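You operate a simulated robot arm through the tools that you are given. There is no shell and no other tool.

The job below is to be done with a simulated robot arm. You get a single attempt, and the scene is never put back.

TASK
Switch the tester off, take the lamp out onto the deck, dial to FUSE, shut the two open lids.
Fine: off before the lamp comes out. Set down upright: amber lamp.

The check looks at the end state, three seconds after you hand in, the way a careful person would. Anything else that was tipped, shoved, dropped, spilled or broken makes it a failure. Lids that push on must go on centred and level and be pressed home; caps that screw on are set level and turned clockwise until they are tight.

THE ROBOT
A 7-joint arm with a two-finger parallel gripper, fixed in place. Base frame: the origin is at the foot of the arm, x ahead of it, y to its left, z up. Lengths are in mm, angles in degrees, forces in N, time in s.
Its first joint turns from -166.0 to 166.0 degrees. Payload 3.43 kg.
The tool frame sits at the grasp point between the pads (the TCP): z along the fingers, y along the line on which they close. The tips reach 30 mm beyond it. Largest opening 94 mm; finger width 28, thickness 10; the body of the gripper, 50 by 96 mm, starts 55 mm behind the TCP.
Orientation is that of the tool frame in the base frame, as a unit quaternion [w, x, y, z]. With the fingers straight down and closing along the base's y, the tool's x points along the base's -x, its y along +y and its z along -z.

THE INTERFACE
- The arm moves only by the tool jog_arm. Its argument "plan" is one flat list of numbers, 7 for each row, row after row: the turn, a rotation vector about the tool's x, y, z in units of 8 degrees (1.0 is 8 degrees), then the shift along the tool's x, y, z in units of 25 mm (1.0 is 25 mm), then the gripper command, from -1 (fully open) to 1 (shut), values between in proportion. In form: [rx, ry, rz, tx, ty, tz, claw, rx, ry, rz, tx, ty, tz, claw, ...]. A call has 1 to 20 rows; each row shifts and turns the commanded pose from where the row before left it, along the tool's axes as they then stand. A call with a number of a shift or a turn outside -1 to 1 is refused whole. A row lasts 0.2 s, in which the tool goes at most 50 mm and 8.6 degrees; a call with a longer step from one row to the next is refused whole, and so is a gripper value outside its range. Where a pose cannot be reached the arm comes as near as it can. A force on the tool above 40 N (or 10 N above the force at the start of the call, whichever is more), or a blocked arm, ends the call early, and 0.2 s more pass. The fingers move at their own pace (about 45 mm/s each) and stop on an object; they squeeze with about 23 N. The grip force told is the motor's: it shows also when the fingers shut on nothing. Time passes only in rows, and 0.2 s behind the last, so rows that do not move let the fingers close. The reply holds the time, the measured pose of the TCP, the force on the tool along the base axes, the opening and the grip force, in the units named above and with some noise, with the torque about the TCP (base axes, N m) and any sound that the robot's microphone picked up.
- Cameras (640 x 400 px; columns grow to the right, rows downward): "scene" is fixed at [51.2, -649.9, 1681]; the picture's right is [0.35, -0.94, 0.00], its down [-0.66, -0.25, -0.71] and it looks along [0.67, 0.25, -0.70] (base axes); focal length 324 px, centre (320, 200). "wrist" rides on the gripper at [76, 14, -103] in the tool frame; the picture's right is [-0.18, 0.98, 0.00], its down [-0.75, -0.14, -0.64] and it looks along [-0.63, -0.12, 0.77] (tool axes); focal length 243 px, centre (320, 200). There is no depth. A picture from a camera that has moved, and an enlarged one, comes with that camera's place and axes in the base frame and with its lens.
- grab_frame(camera): a new picture of that camera. It takes no simulated time.
- raise_lower(by): slides the trunk up (or, below 0, down) by that many mm; the arm rides with it, the base frame stays. It gives what a move gives, with no picture.
- close_up(camera, box): a new picture of the part [left, top, right, bottom] of that camera's present view, enlarged. It takes no simulated time.
- hand_in(): hands the job in; it is judged then, once.

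Nothing tells you positions but the pictures and the camera data. Unless the task says otherwise, let go and move clear before handing in.

The tools are called after ">>>" by a JSON object that holds its "method" and its "body". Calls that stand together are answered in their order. jog_arm: Moves the arm, as the interface text tells. Its arguments: {"type":"object","properties":{"plan":{"type":"array"}},"required":["plan"]} The other tools are called the same way: raise_lower (by) slides the trunk up or down; grab_frame (camera) takes a picture; close_up (camera, box) takes an enlarged picture of a part of a camera's view; hand_in () hands the job in.

At the start:

```text
clock: 0.0
position: [368.1, -404.7, 1255.9]
ee_rot: [0.0, -0.001, 1.0, 0.0]
wrist_force: [0.0, 0.3, -0.4]
torque: [-0.01, 0.0, -0.04]
finger_gap: 94.2
finger_force: 0.0
trunk travel left (down, up): [-450.0, 160.0]
```

scene: 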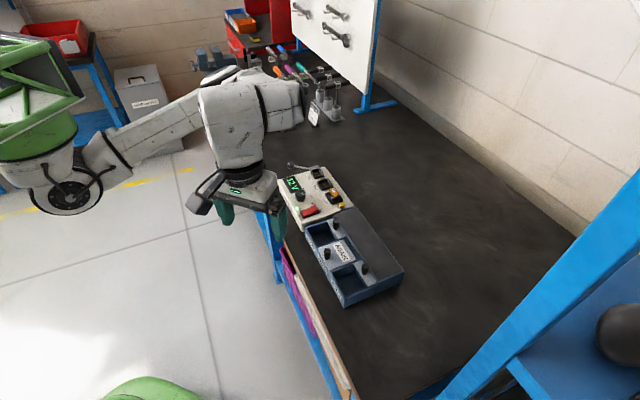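
wrist: 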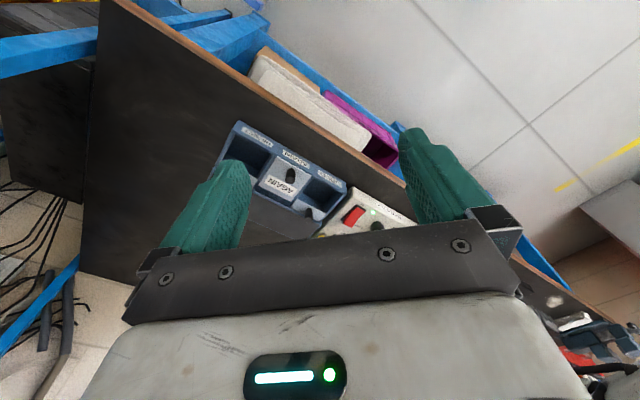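

I see a workbench with a cream-coloured tester (display, red switch, dial, amber lamp) and a blue tray box with compartments next to it. I'll take enlarged pictures to understand the details before moving.

>>> {"method": "close_up", "body": {"camera": "scene", "box": [260, 150, 420, 310]}}

>>> {"method": "close_up", "body": {"camera": "scene", "box": [270, 155, 360, 235]}}

>>> {"method": "close_up", "body": {"camera": "wrist", "box": [200, 100, 440, 260]}}

>>> {"method": "close_up", "body": {"camera": "scene", "box": [300, 210, 410, 310]}}

```text
2.50 times, centred on (340, 230) of scene
camera zoom: at [51.2, -649.9, 1681.0], right [0.35, -0.94, 0.0], down [-0.66, -0.25, -0.71], along [0.67, 0.25, -0.7], focal length 810 px, centre (270, 125)
```

zoom: 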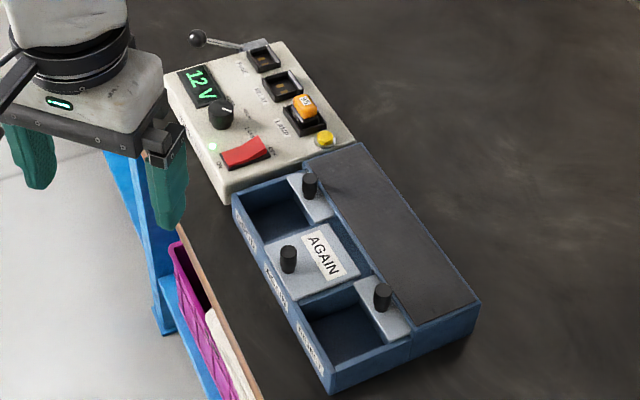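

```text
5.00 times, centred on (315, 195) of scene
camera zoom: at [51.2, -649.9, 1681.0], right [0.35, -0.94, 0.0], down [-0.66, -0.25, -0.71], along [0.67, 0.25, -0.7], focal length 1620 px, centre (345, 225)
```

zoom: 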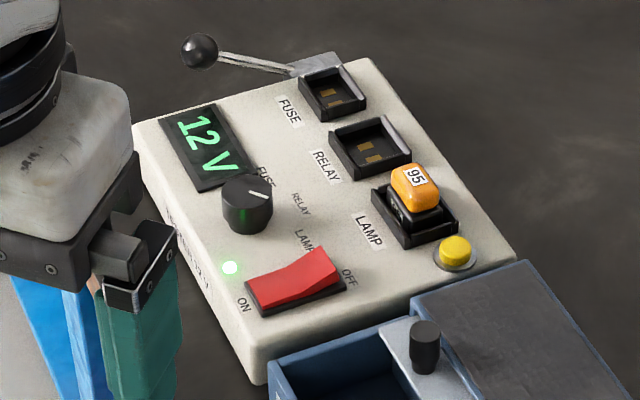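

```text
2.50 times, centred on (320, 180) of wrist
camera zoom: at [292.1, -388.8, 1359.0], right [0.18, 0.98, 0.0], down [0.75, -0.14, 0.64], along [0.63, -0.12, -0.77], focal length 606 px, centre (320, 250)
```

zoom: 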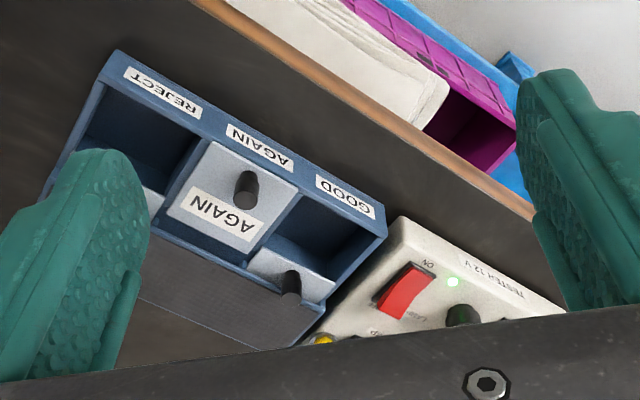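

```text
4.00 times, centred on (355, 260) of scene
camera zoom: at [51.2, -649.9, 1681.0], right [0.35, -0.94, 0.0], down [-0.66, -0.25, -0.71], along [0.67, 0.25, -0.7], focal length 1296 px, centre (180, -40)
```

zoom: 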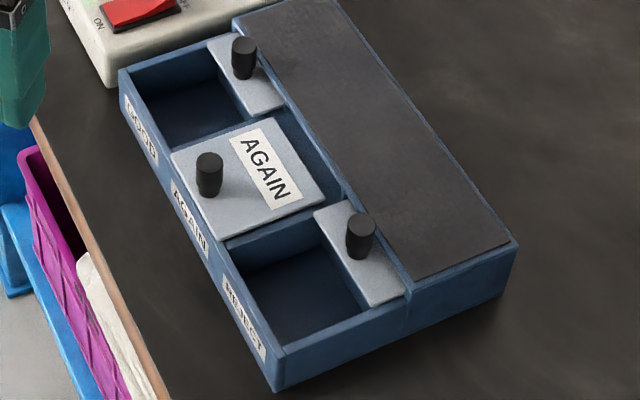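

The tester (about x 700, y −340) and the tray (about x 560, y −540) are turned about 45° to the base, on a bench at about z 930. The GOOD and REJECT lids are slid back. I'll bring the gripper above the tester, still high, for a better look.

>>> {"method": "jog_arm", "body": {"plan": [0, 0, 0, -0.99, 0.2, 0.172, -1, 0, 0, 0, -0.99, 0.2, 0.172, -1, 0, 0, 0, -0.99, 0.2, 0.172, -1, 0, 0, 0, -0.99, 0.2, 0.172, -1, 0, 0, 0, -0.99, 0.2, 0.172, -1, 0, 0, 0, -0.99, 0.2, 0.172, -1, 0, 0, 0, -0.99, 0.2, 0.172, -1, 0, 0, 0, -0.99, 0.2, 0.172, -1, 0, 0, 0, -0.99, 0.2, 0.172, -1, 0, 0, 0, -0.99, 0.2, 0.172, -1, 0, 0, 0, -0.99, 0.2, 0.172, -1, 0, 0, 0, -0.99, 0.2, 0.172, -1, 0, 0, 0, -0.99, 0.2, 0.172, -1, 0, 0, 0.9375, 0, 0, 0, -1, 0, 0, 0.9375, 0, 0, 0, -1, 0, 0, 0.9375, 0, 0, 0, -1, 0, 0, 0.9375, 0, 0, 0, -1, 0, 0, 0.9375, 0, 0, 0, -1, 0, 0, 0.9375, 0, 0, 0, -1]}}

>>> {"method": "grab_frame", "body": {"camera": "wrist"}}

>>> {"method": "grab_frame", "body": {"camera": "scene"}}

```text
clock: 4.0
position: [690.7, -339.4, 1201.3]
ee_rot: [-0.001, 0.384, 0.923, 0.0]
wrist_force: [0.0, 0.1, 0.0]
torque: [0.0, 0.02, 0.03]
finger_gap: 94.0
finger_force: 0.1
trunk travel left (down, up): [-450.0, 160.0]
```

```text
taken
camera wrist: at [646.4, -274.0, 1303.3], right [0.83, 0.56, 0.0], down [0.43, -0.63, 0.64], along [0.36, -0.53, -0.77], focal length 243 px, centre (320, 200)
```

wrist: 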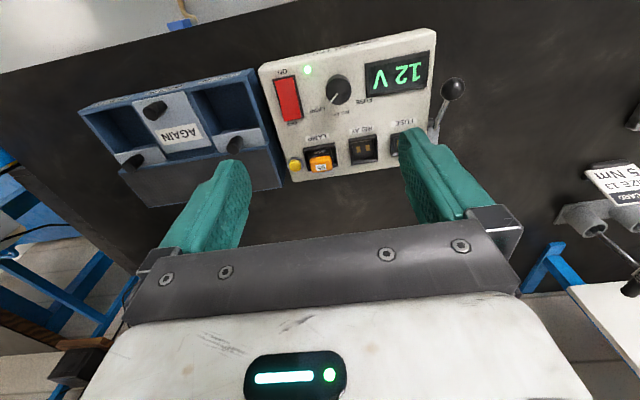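

```text
taken
```

scene: 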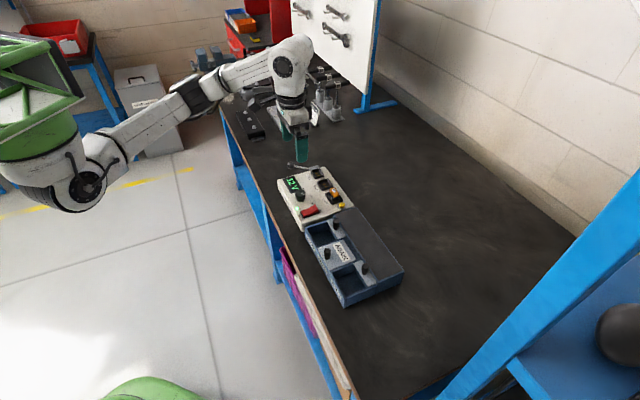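

The wrist camera now shows the tester and the tray from above. I'll enlarge both to fix positions of the switch, dial, lamp and lid knobs.

>>> {"method": "close_up", "body": {"camera": "wrist", "box": [250, 20, 470, 190]}}

>>> {"method": "close_up", "body": {"camera": "wrist", "box": [70, 60, 300, 220]}}

>>> {"method": "close_up", "body": {"camera": "scene", "box": [265, 145, 365, 235]}}

```text
2.35 times, centred on (360, 105) of wrist
camera zoom: at [646.4, -274.0, 1303.3], right [0.83, 0.56, 0.0], down [0.43, -0.63, 0.64], along [0.36, -0.53, -0.77], focal length 571 px, centre (226, 424)
```

zoom: 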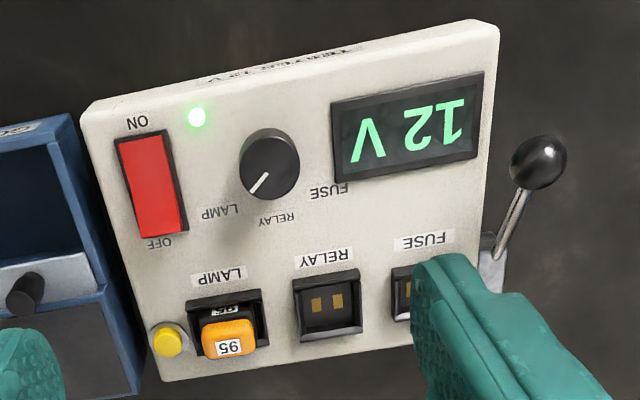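

```text
2.50 times, centred on (185, 140) of wrist
camera zoom: at [646.4, -274.0, 1303.3], right [0.83, 0.56, 0.0], down [0.43, -0.63, 0.64], along [0.36, -0.53, -0.77], focal length 606 px, centre (658, 350)
```

zoom: 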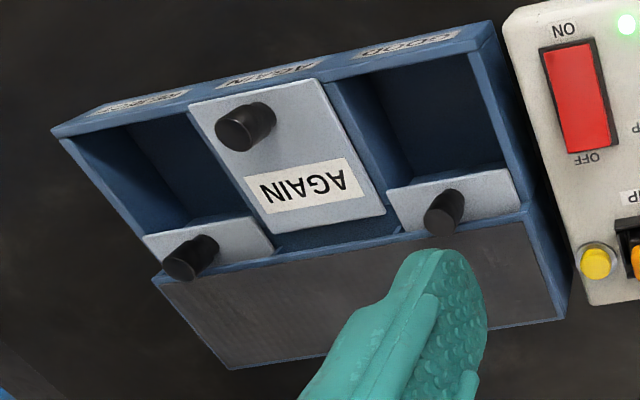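

```text
4.44 times, centred on (315, 190) of scene
camera zoom: at [51.2, -649.9, 1681.0], right [0.35, -0.94, 0.0], down [-0.66, -0.25, -0.71], along [0.67, 0.25, -0.7], focal length 1440 px, centre (342, 244)
```

zoom: 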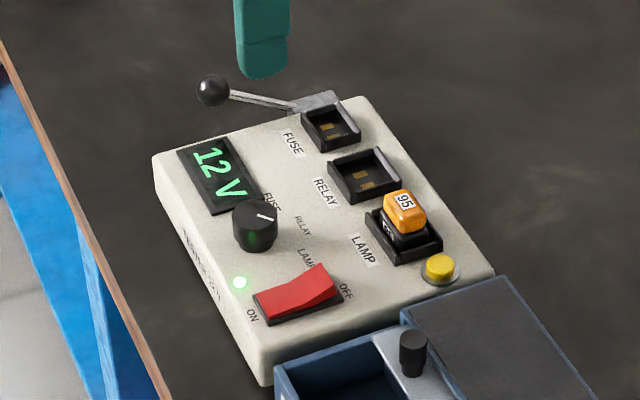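

I place the panel top at z≈966, the rocker near (675,−385) with its OFF end at the back, the dial near (714,−335) pointing at LAMP, and the lamp top near (756,−433,998). Next I'll turn the tool by −90° and come lower over the rocker with the fingers shut, staying well clear of everything.

>>> {"method": "jog_arm", "body": {"plan": [0, 0, -0.9375, 0, 0, 0, -1, 0, 0, -0.9375, 0, 0, 0, -1, 0, 0, -0.9375, 0, 0, 0, -1, 0, 0, -0.9375, 0, 0, 0, -1, 0, 0, -0.9375, 0, 0, 0, -1, 0, 0, -0.9375, 0, 0, 0, -1, 0, 0, -0.9375, 0, 0, 0, -1, 0, 0, -0.9375, 0, 0, 0, -1, 0, 0, -0.9375, 0, 0, 0, -1, 0, 0, -0.9375, 0, 0, 0, -1, 0, 0, -0.9375, 0, 0, 0, -1, 0, 0, -0.9375, 0, 0, 0, -1, 0, 0, 0, 0.6, -0.45, 0.8, 1, 0, 0, 0, 0.6, -0.45, 0.8, 1, 0, 0, 0, 0.5, -0.4, 0.8, 1]}}

>>> {"method": "grab_frame", "body": {"camera": "wrist"}}

>>> {"method": "close_up", "body": {"camera": "scene", "box": [265, 125, 385, 225]}}

```text
clock: 7.2
position: [683.4, -391.8, 1139.7]
ee_rot: [0.0, -0.383, 0.924, 0.0]
wrist_force: [0.4, -0.6, -0.4]
torque: [-0.01, 0.01, 0.02]
finger_gap: 23.1
finger_force: 0.1
trunk travel left (down, up): [-450.0, 160.0]
```

```text
taken
camera wrist: at [620.1, -434.7, 1243.1], right [-0.57, 0.82, 0.0], down [0.63, 0.43, 0.64], along [0.53, 0.36, -0.77], focal length 243 px, centre (320, 200)
```

wrist: 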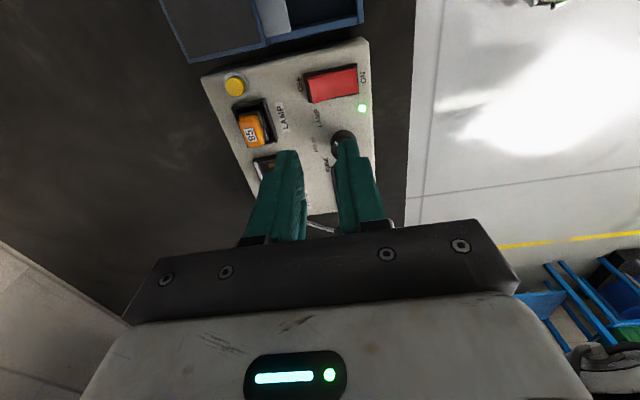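

```text
4.00 times, centred on (325, 175) of scene
camera zoom: at [51.2, -649.9, 1681.0], right [0.35, -0.94, 0.0], down [-0.66, -0.25, -0.71], along [0.67, 0.25, -0.7], focal length 1296 px, centre (300, 300)
```

zoom: 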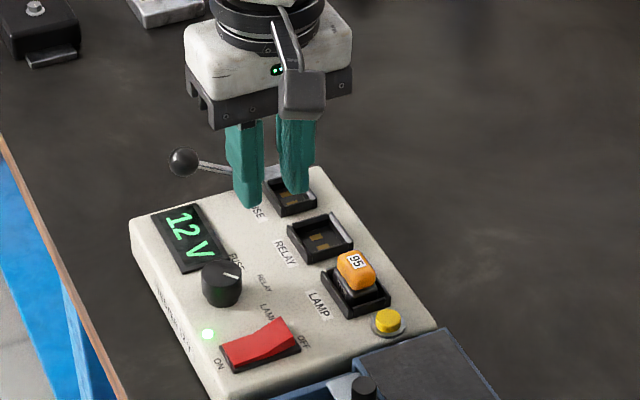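

The tester fills the wrist view nicely from this side. I'll enlarge it to locate the rocker ends and the lamp.

>>> {"method": "close_up", "body": {"camera": "wrist", "box": [280, 40, 400, 140]}}

>>> {"method": "close_up", "body": {"camera": "wrist", "box": [200, 50, 320, 150]}}

```text
4.00 times, centred on (340, 90) of wrist
camera zoom: at [620.1, -434.7, 1243.1], right [-0.57, 0.82, 0.0], down [0.63, 0.43, 0.64], along [0.53, 0.36, -0.77], focal length 970 px, centre (240, 640)
```

zoom: 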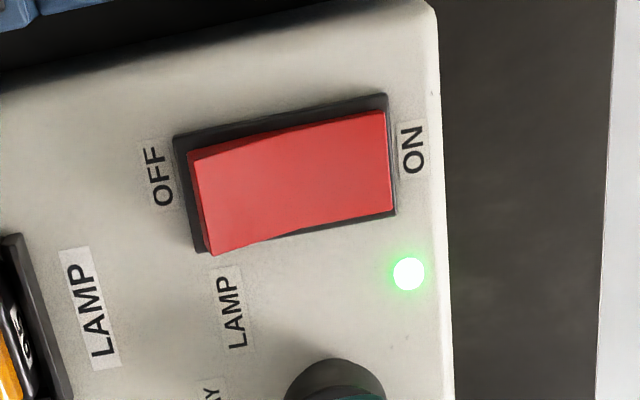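

```text
4.00 times, centred on (260, 100) of wrist
camera zoom: at [620.1, -434.7, 1243.1], right [-0.57, 0.82, 0.0], down [0.63, 0.43, 0.64], along [0.53, 0.36, -0.77], focal length 970 px, centre (560, 600)
```

zoom: 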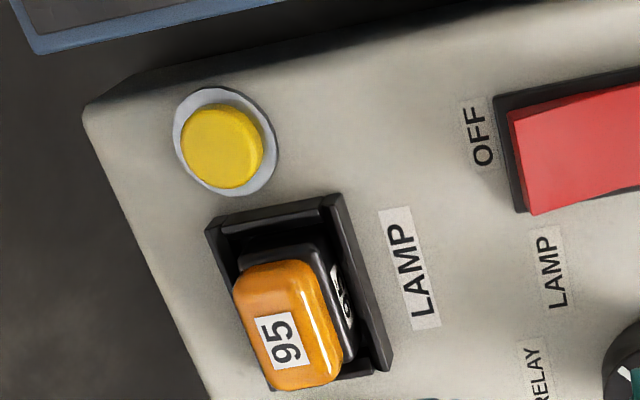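

The rocker runs from its ON end at about (653,−366) to the raised OFF end at about (688,−401). I'll shut the fingers, centre them just inside the OFF end and go down to a little above it.

>>> {"method": "jog_arm", "body": {"plan": [0, 0, 0, 0.144, -0.065, 0, 1, 0, 0, 0, 0, 0, 0.9, 1, 0, 0, 0, 0, 0, 0.9, 1, 0, 0, 0, 0, 0, 0.9, 1, 0, 0, 0, 0, 0, 0.9, 1, 0, 0, 0, 0, 0, 0.4, 1]}}

>>> {"method": "close_up", "body": {"camera": "wrist", "box": [240, 60, 400, 200]}}

>>> {"method": "close_up", "body": {"camera": "scene", "box": [265, 125, 385, 225]}}

```text
clock: 8.6
position: [680.9, -396.0, 1039.2]
ee_rot: [0.0, -0.383, 0.924, -0.001]
wrist_force: [0.7, 0.0, -0.1]
torque: [0.02, -0.01, 0.03]
finger_gap: 0.1
finger_force: 23.3
trunk travel left (down, up): [-450.0, 160.0]
```

```text
2.86 times, centred on (320, 130) of wrist
camera zoom: at [617.5, -438.3, 1142.8], right [-0.57, 0.82, 0.0], down [0.63, 0.43, 0.64], along [0.53, 0.36, -0.77], focal length 693 px, centre (320, 400)
```

zoom: 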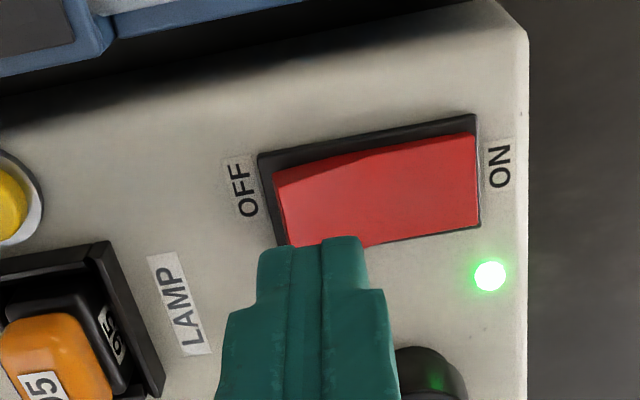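

```text
4.00 times, centred on (325, 175) of scene
camera zoom: at [51.2, -649.9, 1681.0], right [0.35, -0.94, 0.0], down [-0.66, -0.25, -0.71], along [0.67, 0.25, -0.7], focal length 1296 px, centre (300, 300)
```

zoom: 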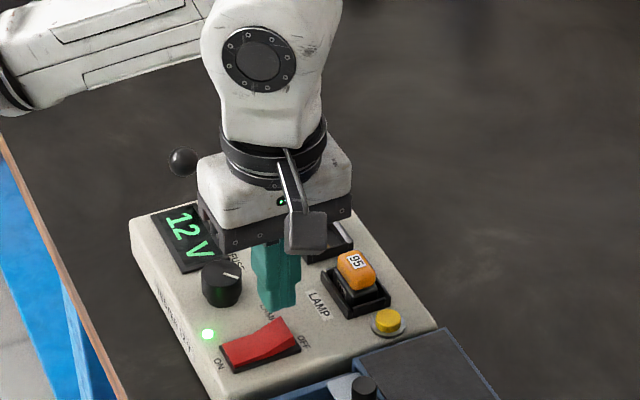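

The shut fingers are lined up over the raised OFF end. I'll press down in small steps until the rocker flips.

>>> {"method": "jog_arm", "body": {"plan": [0, 0, 0, 0.16, 0, 0, 1, 0, 0, 0, 0, 0, 0.8, 1, 0, 0, 0, 0, 0, 0.12, 1, 0, 0, 0, 0, 0, 0.12, 1, 0, 0, 0, 0, 0, 0.12, 1, 0, 0, 0, 0, 0, 0.12, 1]}}

>>> {"method": "close_up", "body": {"camera": "wrist", "box": [240, 60, 400, 200]}}

```text
clock: 10.0
position: [678.3, -398.4, 1009.2]
ee_rot: [0.0, -0.383, 0.924, 0.001]
wrist_force: [0.0, 0.0, 1.2]
torque: [-0.01, -0.01, 0.02]
finger_gap: 0.0
finger_force: 22.7
trunk travel left (down, up): [-450.0, 160.0]
```

```text
2.86 times, centred on (320, 130) of wrist
camera zoom: at [615.4, -441.2, 1111.4], right [-0.57, 0.82, 0.0], down [0.63, 0.43, 0.64], along [0.53, 0.36, -0.77], focal length 693 px, centre (320, 400)
```

zoom: 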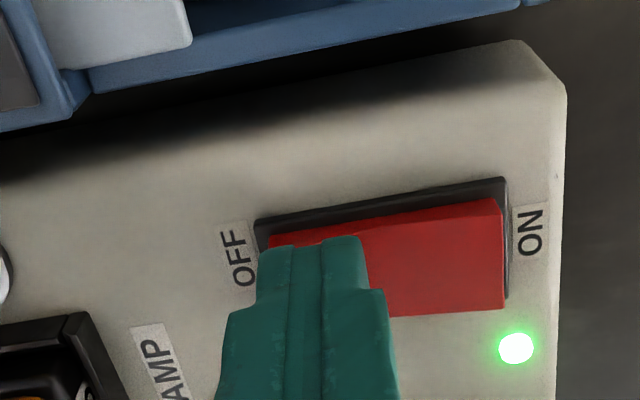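

The tips are just starting to touch at z≈979, and the LED is still green. I'll continue pressing in small steps.

>>> {"method": "jog_arm", "body": {"plan": [0, 0, 0, 0, 0, 0.12, 1, 0, 0, 0, 0, 0, 0.12, 1, 0, 0, 0, 0, 0, 0.12, 1, 0, 0, 0, 0, 0, 0, 1]}}

>>> {"method": "close_up", "body": {"camera": "wrist", "box": [240, 60, 400, 200]}}

```text
clock: 10.8
position: [680.4, -399.9, 1007.4]
ee_rot: [0.0, -0.383, 0.924, -0.006]
wrist_force: [-0.9, -0.4, 15.7]
torque: [0.19, 0.12, 0.0]
finger_gap: 0.0
finger_force: 23.0
trunk travel left (down, up): [-450.0, 160.0]
stopped in row 3: the force on the tool passed its limit at 44 N (the readings are from after the stop); the commanded pose is now the measured one
```

```text
2.86 times, centred on (320, 130) of wrist
camera zoom: at [616.4, -441.1, 1109.5], right [-0.57, 0.82, -0.01], down [0.63, 0.44, 0.64], along [0.53, 0.35, -0.77], focal length 693 px, centre (320, 400)
```

zoom: 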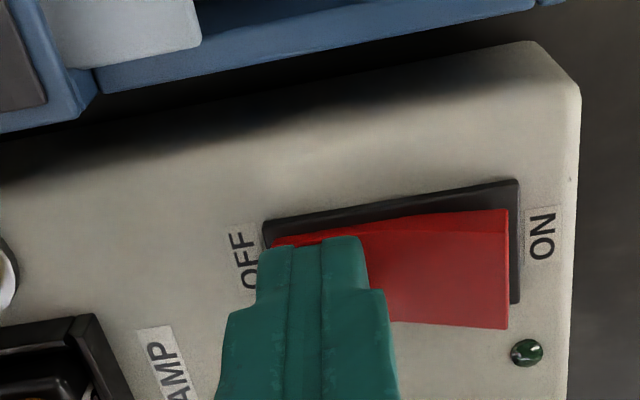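

The LED has gone out and the rocker has tipped to OFF. I'll rise and check the tester's display and whether it stayed put.

>>> {"method": "jog_arm", "body": {"plan": [0, 0, 0, 0, 0, -0.5, 1, 0, 0, 0, 0, 0, -0.9, 1, 0, 0, 0, 0, 0, -0.9, 1, 0, 0, 0, 0, 0, -0.9, 1, 0, 0, 0, 0, 0, -0.9, 1]}}

>>> {"method": "close_up", "body": {"camera": "scene", "box": [265, 145, 365, 235]}}

>>> {"method": "close_up", "body": {"camera": "wrist", "box": [200, 20, 400, 180]}}

```text
clock: 12.0
position: [678.9, -398.1, 1107.9]
ee_rot: [0.0, -0.384, 0.924, -0.005]
wrist_force: [0.5, 0.2, -0.9]
torque: [0.0, 0.03, 0.01]
finger_gap: 0.2
finger_force: 22.6
trunk travel left (down, up): [-450.0, 160.0]
```

```text
4.44 times, centred on (315, 190) of scene
camera zoom: at [51.2, -649.9, 1681.0], right [0.35, -0.94, 0.0], down [-0.66, -0.25, -0.71], along [0.67, 0.25, -0.7], focal length 1440 px, centre (342, 244)
```

zoom: 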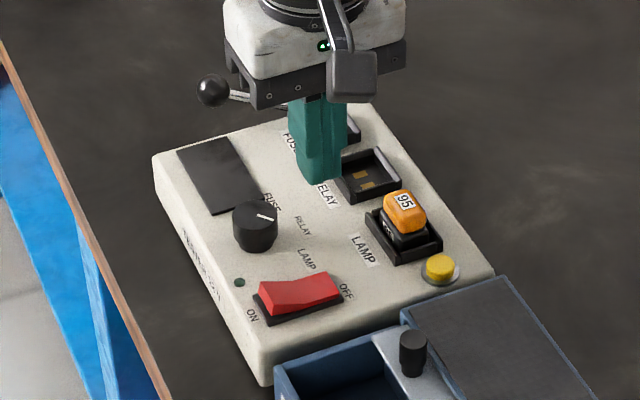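

```text
2.50 times, centred on (300, 100) of wrist
camera zoom: at [615.1, -440.7, 1210.1], right [-0.57, 0.82, -0.01], down [0.63, 0.44, 0.64], along [0.53, 0.36, -0.77], focal length 606 px, centre (370, 450)
```

zoom: 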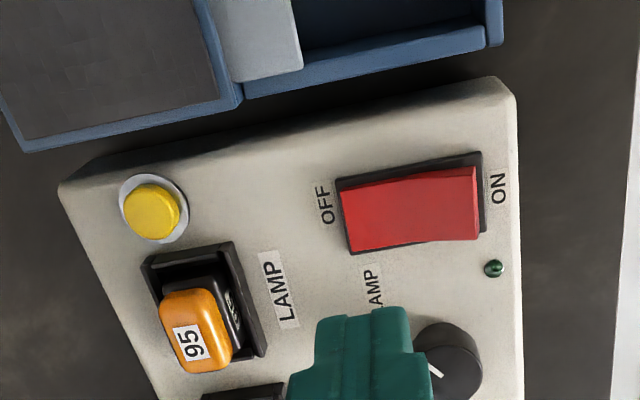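

The display and LED are dark and the tester hasn't shifted. Next is the dial, which points to LAMP and must turn about 95° counter-clockwise (seen from above) to FUSE. I'll move above it, turn the tool so I can unwind during the twist, and open the fingers moderately.

>>> {"method": "jog_arm", "body": {"plan": [-0.066, -0.027, 0, -0.93, 0.28, 0, 1, 0, 0, 0, -0.93, 0.28, 0, -0.15, 0, 0, 0, -0.93, 0.28, 0, -0.15, 0, 0, 0.9375, 0, 0, 0, -0.15, 0, 0, 0.9375, 0, 0, 0, -0.15, 0, 0, 0.9375, 0, 0, 0, -0.15, 0, 0, 0.9375, 0, 0, 0, -0.15, 0, 0, 0.9375, 0, 0, 0, -0.15, 0, 0, 0.9375, 0, 0, 0, -0.15, 0, 0, 0.9375, 0, 0, 0, -0.15, 0, 0, 0.9375, 0, 0, 0, -0.15, 0, 0, 0.9375, 0, 0, 0, -0.15, 0, 0, 0.9375, 0, 0, 0, -0.15, 0, 0, 0.9375, 0, 0, 0, -0.15, 0, 0, 0.9375, 0, 0, 0, -0.15]}}

>>> {"method": "grab_frame", "body": {"camera": "wrist"}}

>>> {"method": "close_up", "body": {"camera": "wrist", "box": [250, 40, 410, 190]}}

```text
clock: 15.2
position: [712.9, -333.8, 1107.6]
ee_rot: [-0.001, 0.384, 0.923, 0.001]
wrist_force: [0.7, 0.4, 0.2]
torque: [-0.01, 0.01, 0.01]
finger_gap: 54.3
finger_force: 0.1
trunk travel left (down, up): [-450.0, 160.0]
```

```text
taken
camera wrist: at [671.2, -269.0, 1209.9], right [0.83, 0.56, 0.0], down [0.43, -0.63, 0.64], along [0.36, -0.53, -0.77], focal length 243 px, centre (320, 200)
```

wrist: 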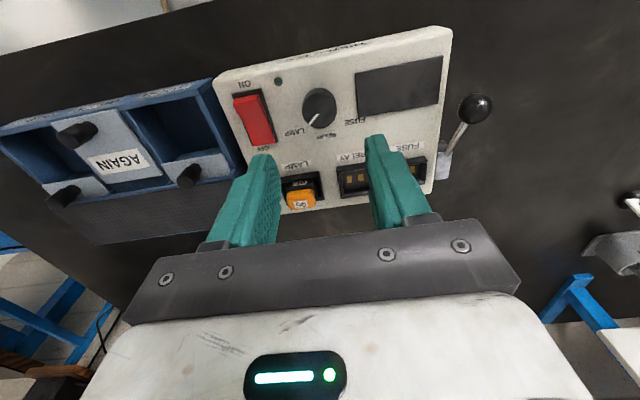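

```text
2.67 times, centred on (330, 115) of wrist
camera zoom: at [671.2, -269.0, 1209.9], right [0.83, 0.56, 0.0], down [0.43, -0.63, 0.64], along [0.36, -0.53, -0.77], focal length 647 px, centre (293, 427)
```

zoom: 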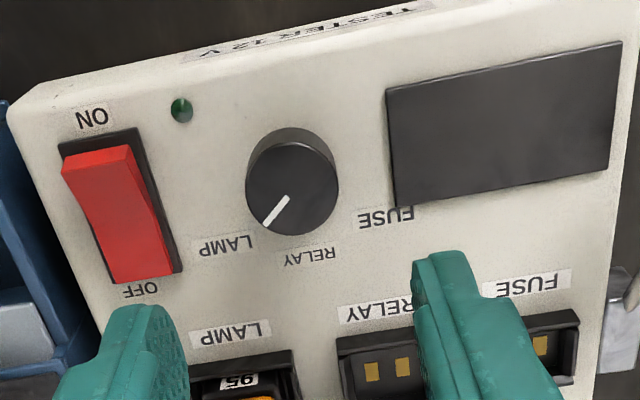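

The dial's centre is close to (715,−335), top about z 990, with the pointer at LAMP. I'll shift slightly and descend to just above it to check the centring.

>>> {"method": "jog_arm", "body": {"plan": [0, 0, 0, -0.08, 0, 0, -0.15, 0, 0, 0, 0, 0, 0.93, -0.15, 0, 0, 0, 0, 0, 0.93, -0.15, 0, 0, 0, 0, 0, 0.93, -0.15]}}

>>> {"method": "grab_frame", "body": {"camera": "wrist"}}

>>> {"method": "close_up", "body": {"camera": "scene", "box": [265, 145, 365, 235]}}

```text
clock: 16.2
position: [716.0, -335.0, 1036.2]
ee_rot: [0.0, 0.382, 0.924, 0.001]
wrist_force: [0.6, 0.4, -1.3]
torque: [0.03, -0.02, 0.0]
finger_gap: 54.0
finger_force: 0.1
trunk travel left (down, up): [-450.0, 160.0]
```

```text
taken
camera wrist: at [672.6, -270.2, 1139.4], right [0.82, 0.57, 0.0], down [0.43, -0.63, 0.64], along [0.36, -0.53, -0.77], focal length 243 px, centre (320, 200)
```

wrist: 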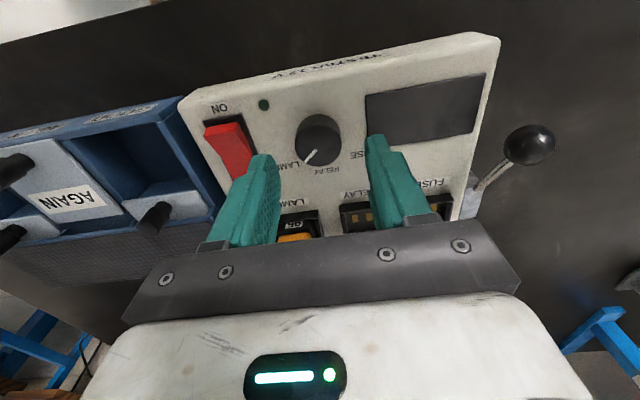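

```text
4.44 times, centred on (315, 190) of scene
camera zoom: at [51.2, -649.9, 1681.0], right [0.35, -0.94, 0.0], down [-0.66, -0.25, -0.71], along [0.67, 0.25, -0.7], focal length 1440 px, centre (342, 244)
```

zoom: 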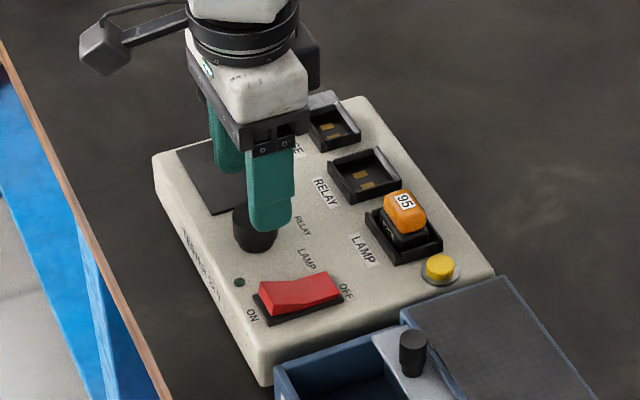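

>>> {"method": "close_up", "body": {"camera": "wrist", "box": [240, 90, 400, 190]}}

```text
4.00 times, centred on (320, 140) of wrist
camera zoom: at [672.6, -270.2, 1139.4], right [0.82, 0.57, 0.0], down [0.43, -0.63, 0.64], along [0.36, -0.53, -0.77], focal length 970 px, centre (320, 440)
```

zoom: 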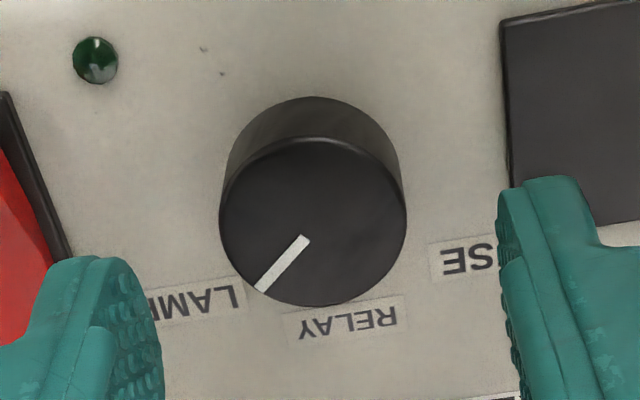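

The dial is nearly centred between the fingers. I'll correct by about 1 mm, lower around it, and close on it.

>>> {"method": "jog_arm", "body": {"plan": [0, 0, 0, 0.02, -0.05, 0, -0.15, 0, 0, 0, 0, 0, 0.64, -0.15, 0, 0, 0, 0, 0, 0.64, -0.15, 0, 0, 0, 0, 0, 0, 0.2, 0, 0, 0, 0, 0, 0, 1, 0, 0, 0, 0, 0, 0, 1, 0, 0, 0, 0, 0, 0, 1]}}

>>> {"method": "grab_frame", "body": {"camera": "wrist"}}

```text
clock: 17.8
position: [715.2, -335.4, 1004.7]
ee_rot: [-0.001, 0.383, 0.924, 0.0]
wrist_force: [-2.8, -3.4, 0.5]
torque: [-0.31, -0.06, 0.01]
finger_gap: 31.6
finger_force: 23.5
trunk travel left (down, up): [-450.0, 160.0]
```

```text
taken
camera wrist: at [672.0, -271.2, 1107.8], right [0.82, 0.57, 0.0], down [0.43, -0.63, 0.64], along [0.36, -0.53, -0.77], focal length 243 px, centre (320, 200)
```

wrist: 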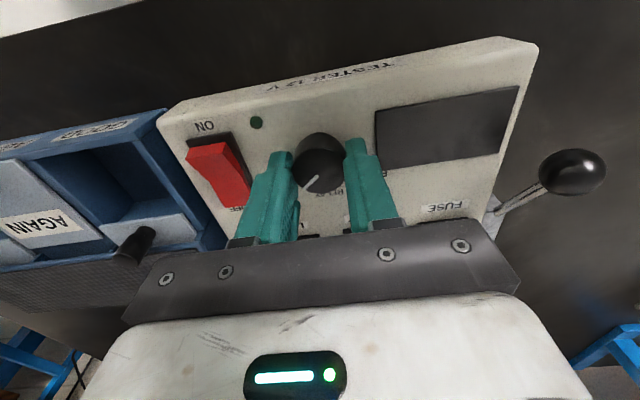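

The dial is held (31.6 mm) with only a small side force. Now I'll turn it counter-clockwise by 90° in even steps.

>>> {"method": "jog_arm", "body": {"plan": [0, 0, 0, 0, -0.02, 0, 1, 0, 0, -0.75, 0, 0, 0, 1, 0, 0, -0.75, 0, 0, 0, 1, 0, 0, -0.75, 0, 0, 0, 1, 0, 0, -0.75, 0, 0, 0, 1, 0, 0, -0.75, 0, 0, 0, 1, 0, 0, -0.75, 0, 0, 0, 1, 0, 0, -0.75, 0, 0, 0, 1, 0, 0, -0.75, 0, 0, 0, 1, 0, 0, -0.75, 0, 0, 0, 1, 0, 0, -0.75, 0, 0, 0, 1, 0, 0, -0.75, 0, 0, 0, 1, 0, 0, -0.75, 0, 0, 0, 1, 0, 0, -0.75, 0, 0, 0, 1, 0, 0, -0.75, 0, 0, 0, 1, 0, 0, -0.75, 0, 0, 0, 1, 0, 0, 0, 0, 0, 0, 1]}}

>>> {"method": "grab_frame", "body": {"camera": "wrist"}}

>>> {"method": "close_up", "body": {"camera": "scene", "box": [265, 145, 365, 235]}}

```text
clock: 21.4
position: [714.5, -335.3, 1006.4]
ee_rot: [0.0, -0.385, 0.923, 0.0]
wrist_force: [2.2, 13.6, -0.3]
torque: [0.23, 0.05, 0.03]
finger_gap: 31.6
finger_force: 23.1
trunk travel left (down, up): [-450.0, 160.0]
```

```text
taken
camera wrist: at [651.8, -379.0, 1108.4], right [-0.57, 0.82, 0.0], down [0.63, 0.44, 0.64], along [0.53, 0.37, -0.77], focal length 243 px, centre (320, 200)
```

wrist: 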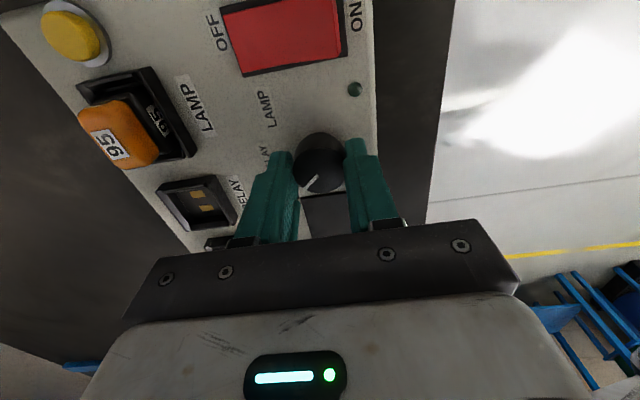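

```text
4.44 times, centred on (315, 190) of scene
camera zoom: at [51.2, -649.9, 1681.0], right [0.35, -0.94, 0.0], down [-0.66, -0.25, -0.71], along [0.67, 0.25, -0.7], focal length 1440 px, centre (342, 244)
```

zoom: 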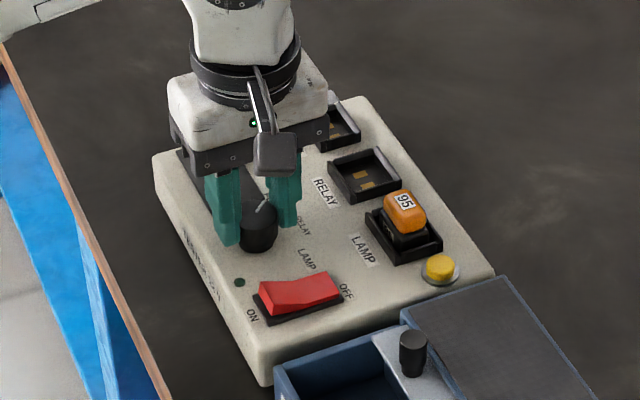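

The dial turned with the gripper and the pointer now looks to be around FUSE. I'll release, rise, and check.

>>> {"method": "jog_arm", "body": {"plan": [0, 0, 0, 0, 0, 0, -0.15, 0, 0, 0, 0, 0, 0, -0.15, 0, 0, 0, 0, 0, -0.6, -0.15, 0, 0, 0, 0, 0, -0.9, -0.15, 0, 0, 0, 0, 0, -0.9, -0.15, 0, 0, 0, 0, 0, -0.6, -0.15]}}

>>> {"method": "grab_frame", "body": {"camera": "wrist"}}

>>> {"method": "close_up", "body": {"camera": "wrist", "box": [240, 60, 400, 180]}}

>>> {"method": "close_up", "body": {"camera": "scene", "box": [265, 145, 365, 235]}}

```text
clock: 22.8
position: [714.9, -336.3, 1080.6]
ee_rot: [-0.001, -0.383, 0.924, 0.001]
wrist_force: [0.6, -0.3, 0.5]
torque: [-0.03, 0.0, 0.0]
finger_gap: 54.0
finger_force: 0.1
trunk travel left (down, up): [-450.0, 160.0]
```

```text
taken
camera wrist: at [651.7, -379.0, 1183.4], right [-0.57, 0.82, 0.0], down [0.63, 0.43, 0.64], along [0.53, 0.36, -0.77], focal length 243 px, centre (320, 200)
```

wrist: 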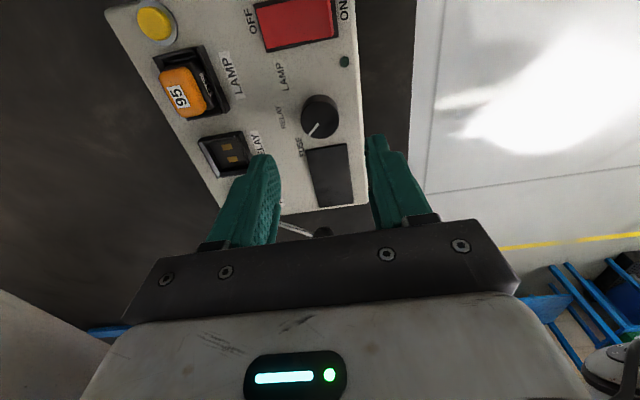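

```text
3.33 times, centred on (320, 120) of wrist
camera zoom: at [651.7, -379.0, 1183.4], right [-0.57, 0.82, 0.0], down [0.63, 0.43, 0.64], along [0.53, 0.36, -0.77], focal length 809 px, centre (320, 467)
```

zoom: 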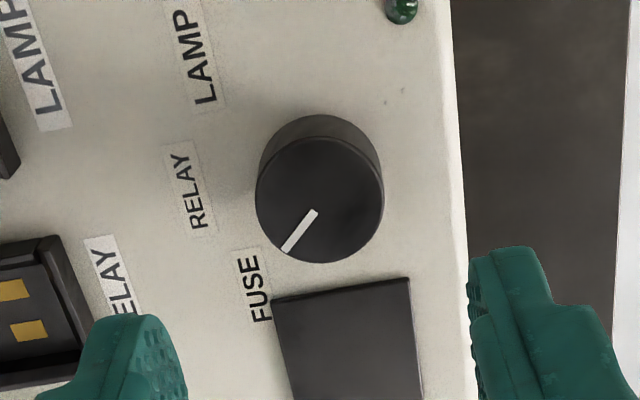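

```text
4.44 times, centred on (315, 190) of scene
camera zoom: at [51.2, -649.9, 1681.0], right [0.35, -0.94, 0.0], down [-0.66, -0.25, -0.71], along [0.67, 0.25, -0.7], focal length 1440 px, centre (342, 244)
```

zoom: 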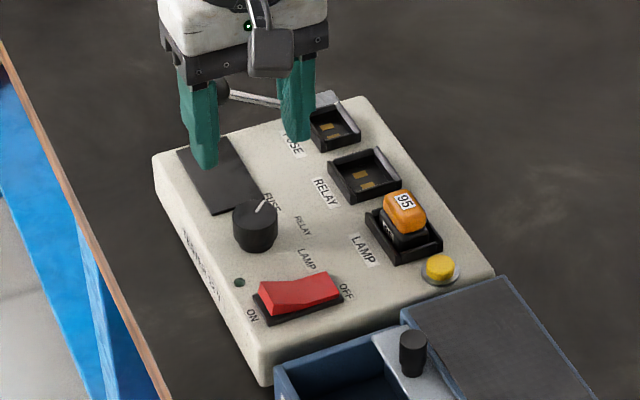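

The pointer is now near FUSE. I'll zoom in hard on it to judge whether it needs a few more degrees.

>>> {"method": "close_up", "body": {"camera": "wrist", "box": [290, 85, 350, 145]}}

>>> {"method": "close_up", "body": {"camera": "scene", "box": [305, 180, 345, 215]}}

```text
6.67 times, centred on (320, 115) of wrist
camera zoom: at [651.7, -379.0, 1183.4], right [-0.57, 0.82, 0.0], down [0.63, 0.43, 0.64], along [0.53, 0.36, -0.77], focal length 1618 px, centre (320, 767)
```

zoom: 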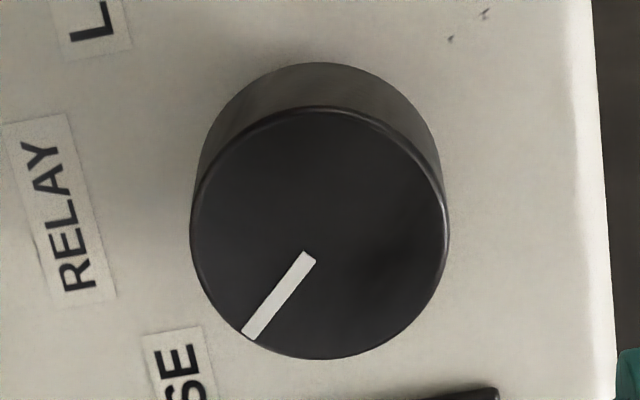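

```text
11.43 times, centred on (325, 198) of scene
camera zoom: at [51.2, -649.9, 1681.0], right [0.35, -0.94, 0.0], down [-0.66, -0.25, -0.71], along [0.67, 0.25, -0.7], focal length 3704 px, centre (263, 229)
```

zoom: 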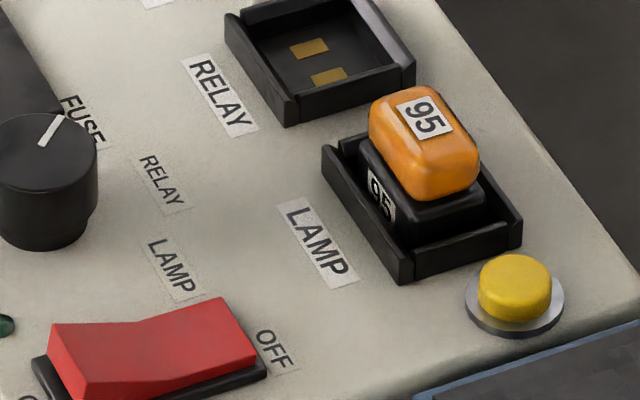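

The pointer sits about 5° short of the middle of the FUSE label. I'll go down again on the same axis, grip the dial, and turn it those last few degrees.

>>> {"method": "jog_arm", "body": {"plan": [0, 0, 0, 0, 0, 1.0, -0.15, 0, 0, 0, 0, 0, 1.0, -0.15, 0, 0, 0, 0, 0, 1.0, -0.15, 0, 0, 0, 0, 0, 0, 0.2, 0, 0, 0, 0, 0, 0, 1, 0, 0, 0, 0, 0, 0, 1, 0, 0, 0, 0, 0, 0, 1, 0, 0, -0.325, 0, 0, 0, 1, 0, 0, -0.325, 0, 0, 0, 1, 0, 0, 0, 0, 0, 0, 1, 0, 0, 0, 0, 0, 0, -0.15, 0, 0, 0, 0, 0, 0, -0.15, 0, 0, 0, 0, 0, -0.6, -0.15, 0, 0, 0, 0, 0, -0.9, -0.15, 0, 0, 0, 0, 0, -0.9, -0.15, 0, 0, 0, 0, 0, -0.6, -0.15]}}

>>> {"method": "close_up", "body": {"camera": "wrist", "box": [240, 60, 400, 180]}}

>>> {"method": "close_up", "body": {"camera": "scene", "box": [265, 145, 365, 235]}}

```text
clock: 26.2
position: [714.8, -336.3, 1081.0]
ee_rot: [-0.001, -0.425, 0.905, 0.0]
wrist_force: [-0.6, -0.4, -0.7]
torque: [0.03, -0.04, 0.02]
finger_gap: 54.1
finger_force: 0.0
trunk travel left (down, up): [-450.0, 160.0]
```

```text
3.33 times, centred on (320, 120) of wrist
camera zoom: at [655.0, -384.2, 1183.9], right [-0.64, 0.77, 0.0], down [0.59, 0.49, 0.64], along [0.49, 0.41, -0.77], focal length 809 px, centre (320, 467)
```

zoom: 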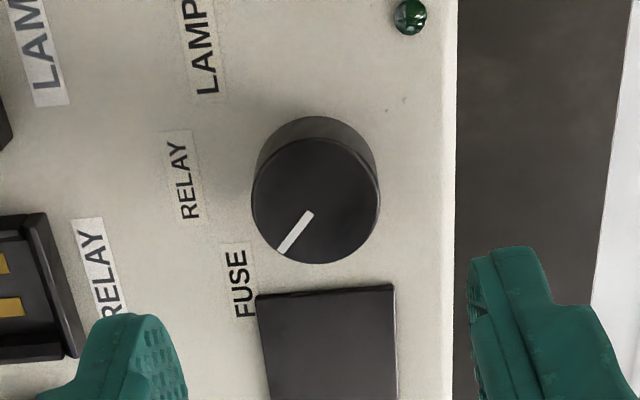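

```text
4.44 times, centred on (315, 190) of scene
camera zoom: at [51.2, -649.9, 1681.0], right [0.35, -0.94, 0.0], down [-0.66, -0.25, -0.71], along [0.67, 0.25, -0.7], focal length 1440 px, centre (342, 244)
```

zoom: 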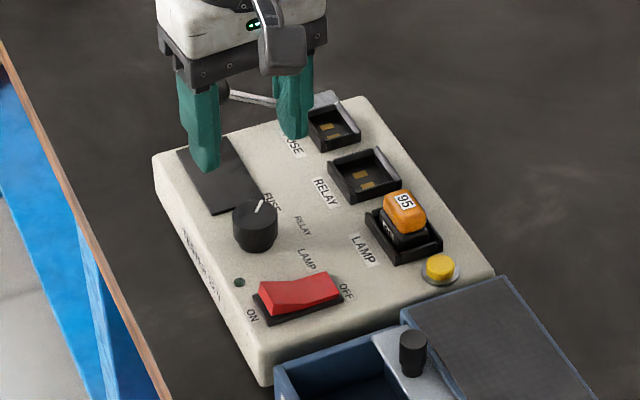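

The dial now points squarely at FUSE and nothing else moved. Next I'll do the lids: I'll move above the GOOD lid's knob (about 643,−478) for a close look before sliding it forward.

>>> {"method": "jog_arm", "body": {"plan": [0, 0, 0.65, 0, 0, 0, -0.15, 0, 0, 0, 0.863, -0.283, -0.114, -0.15, 0, 0, 0, 0.863, -0.283, -0.114, -0.15, 0, 0, 0, 0.863, -0.283, -0.114, -0.15, 0, 0, 0, 0.863, -0.283, -0.114, -0.15, 0, 0, 0, 0.863, -0.283, -0.114, -0.15, 0, 0, 0, 0.863, -0.283, -0.114, -0.15, 0, 0, 0, 0.863, -0.283, -0.114, -0.15]}}

>>> {"method": "grab_frame", "body": {"camera": "wrist"}}

>>> {"method": "close_up", "body": {"camera": "wrist", "box": [220, 20, 420, 180]}}

>>> {"method": "close_up", "body": {"camera": "scene", "box": [295, 190, 415, 310]}}

```text
clock: 28.0
position: [642.2, -478.8, 1098.9]
ee_rot: [0.001, -0.383, 0.924, 0.0]
wrist_force: [0.5, -0.6, 1.1]
torque: [-0.01, -0.01, 0.0]
finger_gap: 54.1
finger_force: 0.0
trunk travel left (down, up): [-450.0, 160.0]
```

```text
taken
camera wrist: at [579.4, -522.2, 1202.1], right [-0.57, 0.82, 0.0], down [0.63, 0.43, 0.64], along [0.53, 0.36, -0.77], focal length 243 px, centre (320, 200)
```

wrist: 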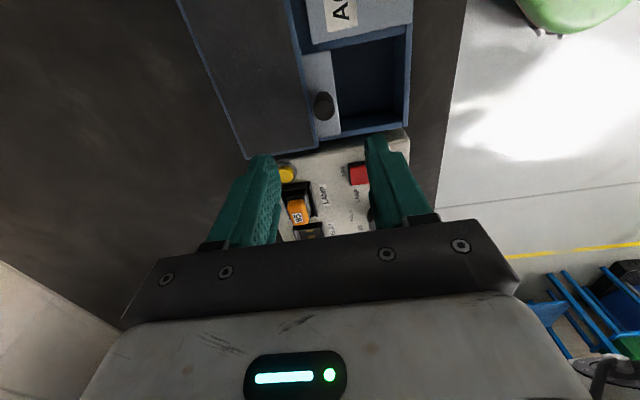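

```text
2.50 times, centred on (320, 100) of wrist
camera zoom: at [579.4, -522.2, 1202.1], right [-0.57, 0.82, 0.0], down [0.63, 0.43, 0.64], along [0.53, 0.36, -0.77], focal length 606 px, centre (320, 450)
```

zoom: 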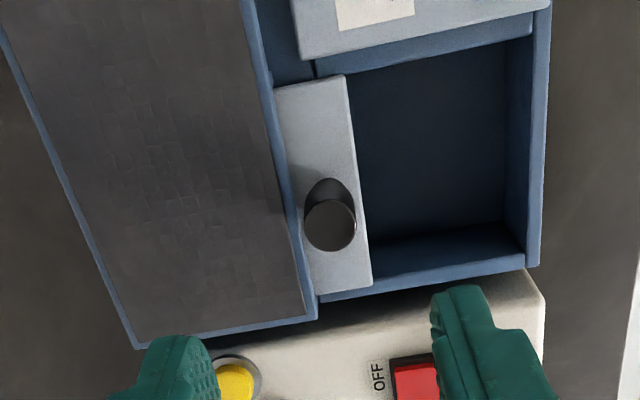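

```text
3.33 times, centred on (355, 250) of scene
camera zoom: at [51.2, -649.9, 1681.0], right [0.35, -0.94, 0.0], down [-0.66, -0.25, -0.71], along [0.67, 0.25, -0.7], focal length 1080 px, centre (203, 33)
```

zoom: 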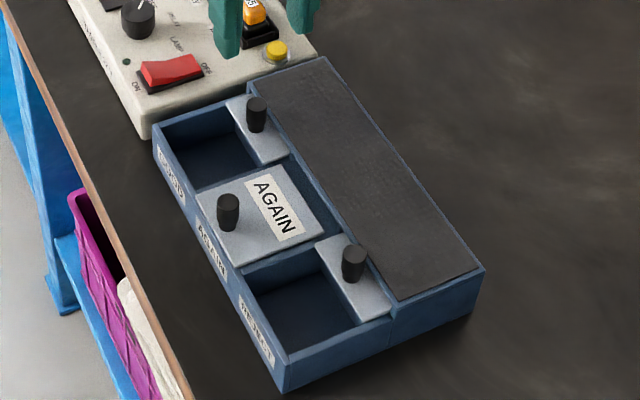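

The GOOD knob (about 17 mm wide, top z≈1007) stands at about (634,−481) on the lid at z≈972. I'll straddle it with the fingers, tips kept above the deck surface.

>>> {"method": "jog_arm", "body": {"plan": [0, 0, 0, 0.3, 0.17, 0, -0.15, 0, 0, 0, 0, 0, 1.0, -0.15, 0, 0, 0, 0, 0, 1.0, -0.15, 0, 0, 0, 0, 0, 0.8, -0.15]}}

>>> {"method": "grab_frame", "body": {"camera": "wrist"}}

>>> {"method": "close_up", "body": {"camera": "scene", "box": [295, 190, 415, 310]}}

```text
clock: 29.0
position: [634.7, -480.7, 1030.1]
ee_rot: [0.0, -0.384, 0.923, 0.001]
wrist_force: [0.5, 0.2, -0.3]
torque: [-0.01, -0.02, 0.05]
finger_gap: 54.0
finger_force: 0.0
trunk travel left (down, up): [-450.0, 160.0]
```

```text
taken
camera wrist: at [572.3, -523.2, 1133.2], right [-0.57, 0.82, 0.0], down [0.63, 0.43, 0.64], along [0.53, 0.36, -0.77], focal length 243 px, centre (320, 200)
```

wrist: 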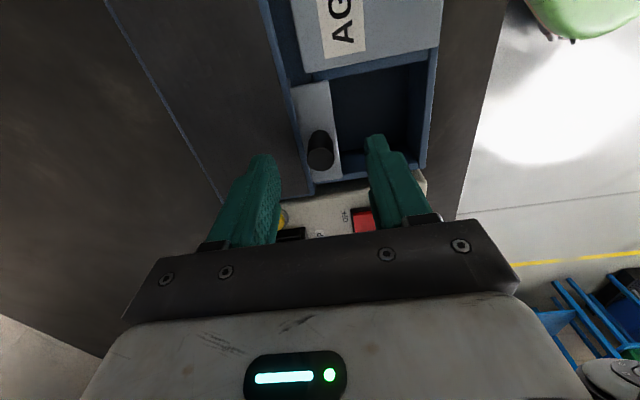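

```text
3.33 times, centred on (355, 250) of scene
camera zoom: at [51.2, -649.9, 1681.0], right [0.35, -0.94, 0.0], down [-0.66, -0.25, -0.71], along [0.67, 0.25, -0.7], focal length 1080 px, centre (203, 33)
```

zoom: 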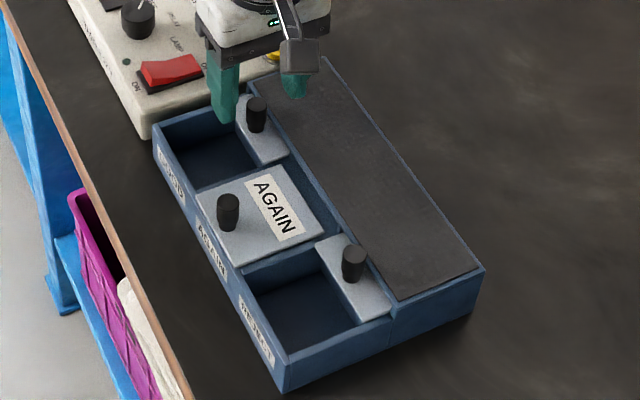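

>>> {"method": "jog_arm", "body": {"plan": [0, 0, 0, 0, 0, 0.3, -0.15, 0, 0, 0, 0, 0, 0, 0.45, 0, 0, 0, 0, 0, 0, 0.45, 0, 0, 0, 0, 0, 0, 0.45]}}

>>> {"method": "close_up", "body": {"camera": "wrist", "box": [220, 60, 440, 220]}}

>>> {"method": "close_up", "body": {"camera": "scene", "box": [315, 190, 375, 240]}}

```text
clock: 30.0
position: [634.2, -480.5, 1023.2]
ee_rot: [0.0, -0.384, 0.923, 0.0]
wrist_force: [0.9, -0.9, -0.3]
torque: [-0.02, -0.01, 0.0]
finger_gap: 25.6
finger_force: 0.1
trunk travel left (down, up): [-450.0, 160.0]
```

```text
2.50 times, centred on (330, 140) of wrist
camera zoom: at [571.2, -523.3, 1125.6], right [-0.57, 0.82, 0.0], down [0.63, 0.43, 0.64], along [0.53, 0.36, -0.77], focal length 606 px, centre (295, 350)
```

zoom: 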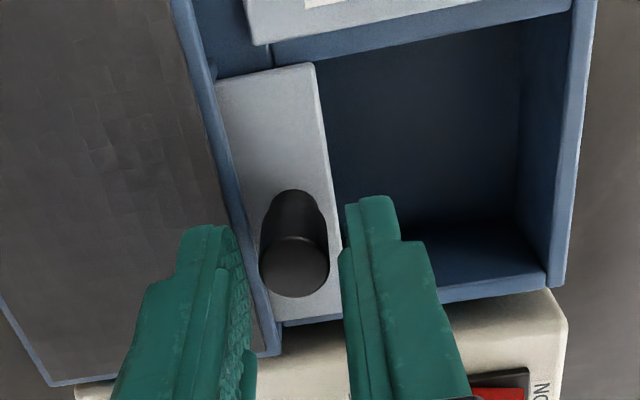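

```text
8.00 times, centred on (345, 215) of scene
camera zoom: at [51.2, -649.9, 1681.0], right [0.35, -0.94, 0.0], down [-0.66, -0.25, -0.71], along [0.67, 0.25, -0.7], focal length 2593 px, centre (120, 80)
```

zoom: 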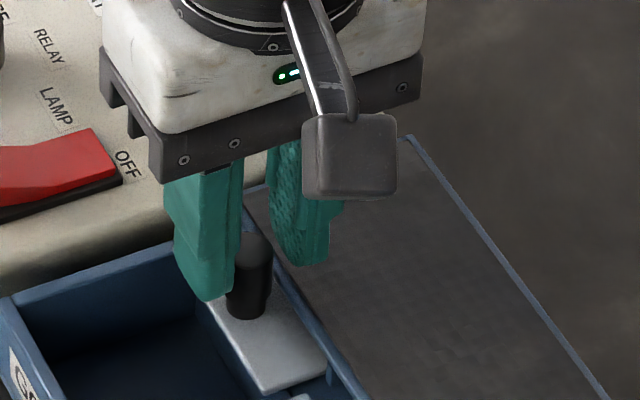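

The knob sits between the fingers and the tips clear the deck. I'll push the lid towards its front wall, first 50 mm.

>>> {"method": "jog_arm", "body": {"plan": [0, 0, 0, 0, 0.3, 0, 0.45, 0, 0, 0, 0, 0.3, 0, 0.45, 0, 0, 0, 0, 0.3, 0, 0.45, 0, 0, 0, 0, 0.3, 0, 0.45, 0, 0, 0, 0, 0.3, 0, 0.45, 0, 0, 0, 0, 0.3, 0, 0.45, 0, 0, 0, 0, 0.2, 0, 0.45]}}

>>> {"method": "close_up", "body": {"camera": "wrist", "box": [220, 60, 440, 220]}}

>>> {"method": "close_up", "body": {"camera": "scene", "box": [295, 190, 415, 310]}}

```text
clock: 31.6
position: [600.4, -445.7, 1024.6]
ee_rot: [-0.001, -0.384, 0.923, 0.002]
wrist_force: [0.8, -0.6, 1.1]
torque: [-0.03, -0.03, 0.03]
finger_gap: 25.9
finger_force: 0.4
trunk travel left (down, up): [-450.0, 160.0]
```

```text
2.50 times, centred on (330, 140) of wrist
camera zoom: at [536.2, -488.6, 1126.3], right [-0.57, 0.82, 0.0], down [0.63, 0.43, 0.64], along [0.53, 0.36, -0.77], focal length 606 px, centre (295, 350)
```

zoom: 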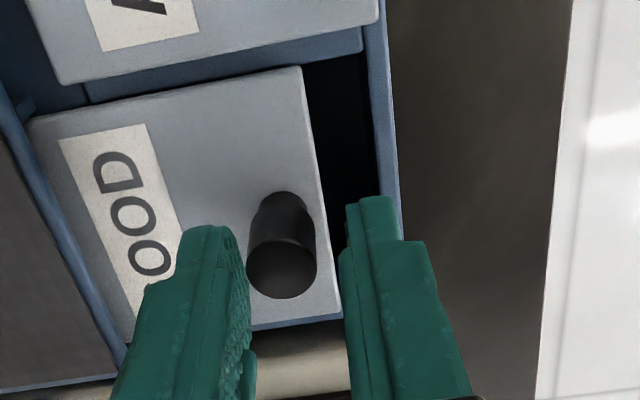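

```text
3.33 times, centred on (355, 250) of scene
camera zoom: at [51.2, -649.9, 1681.0], right [0.35, -0.94, 0.0], down [-0.66, -0.25, -0.71], along [0.67, 0.25, -0.7], focal length 1080 px, centre (203, 33)
```

zoom: 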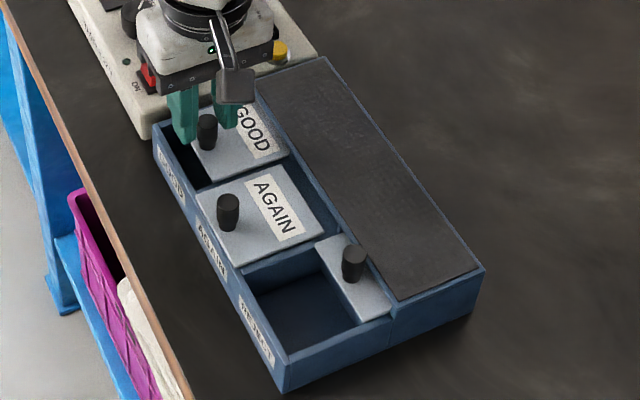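

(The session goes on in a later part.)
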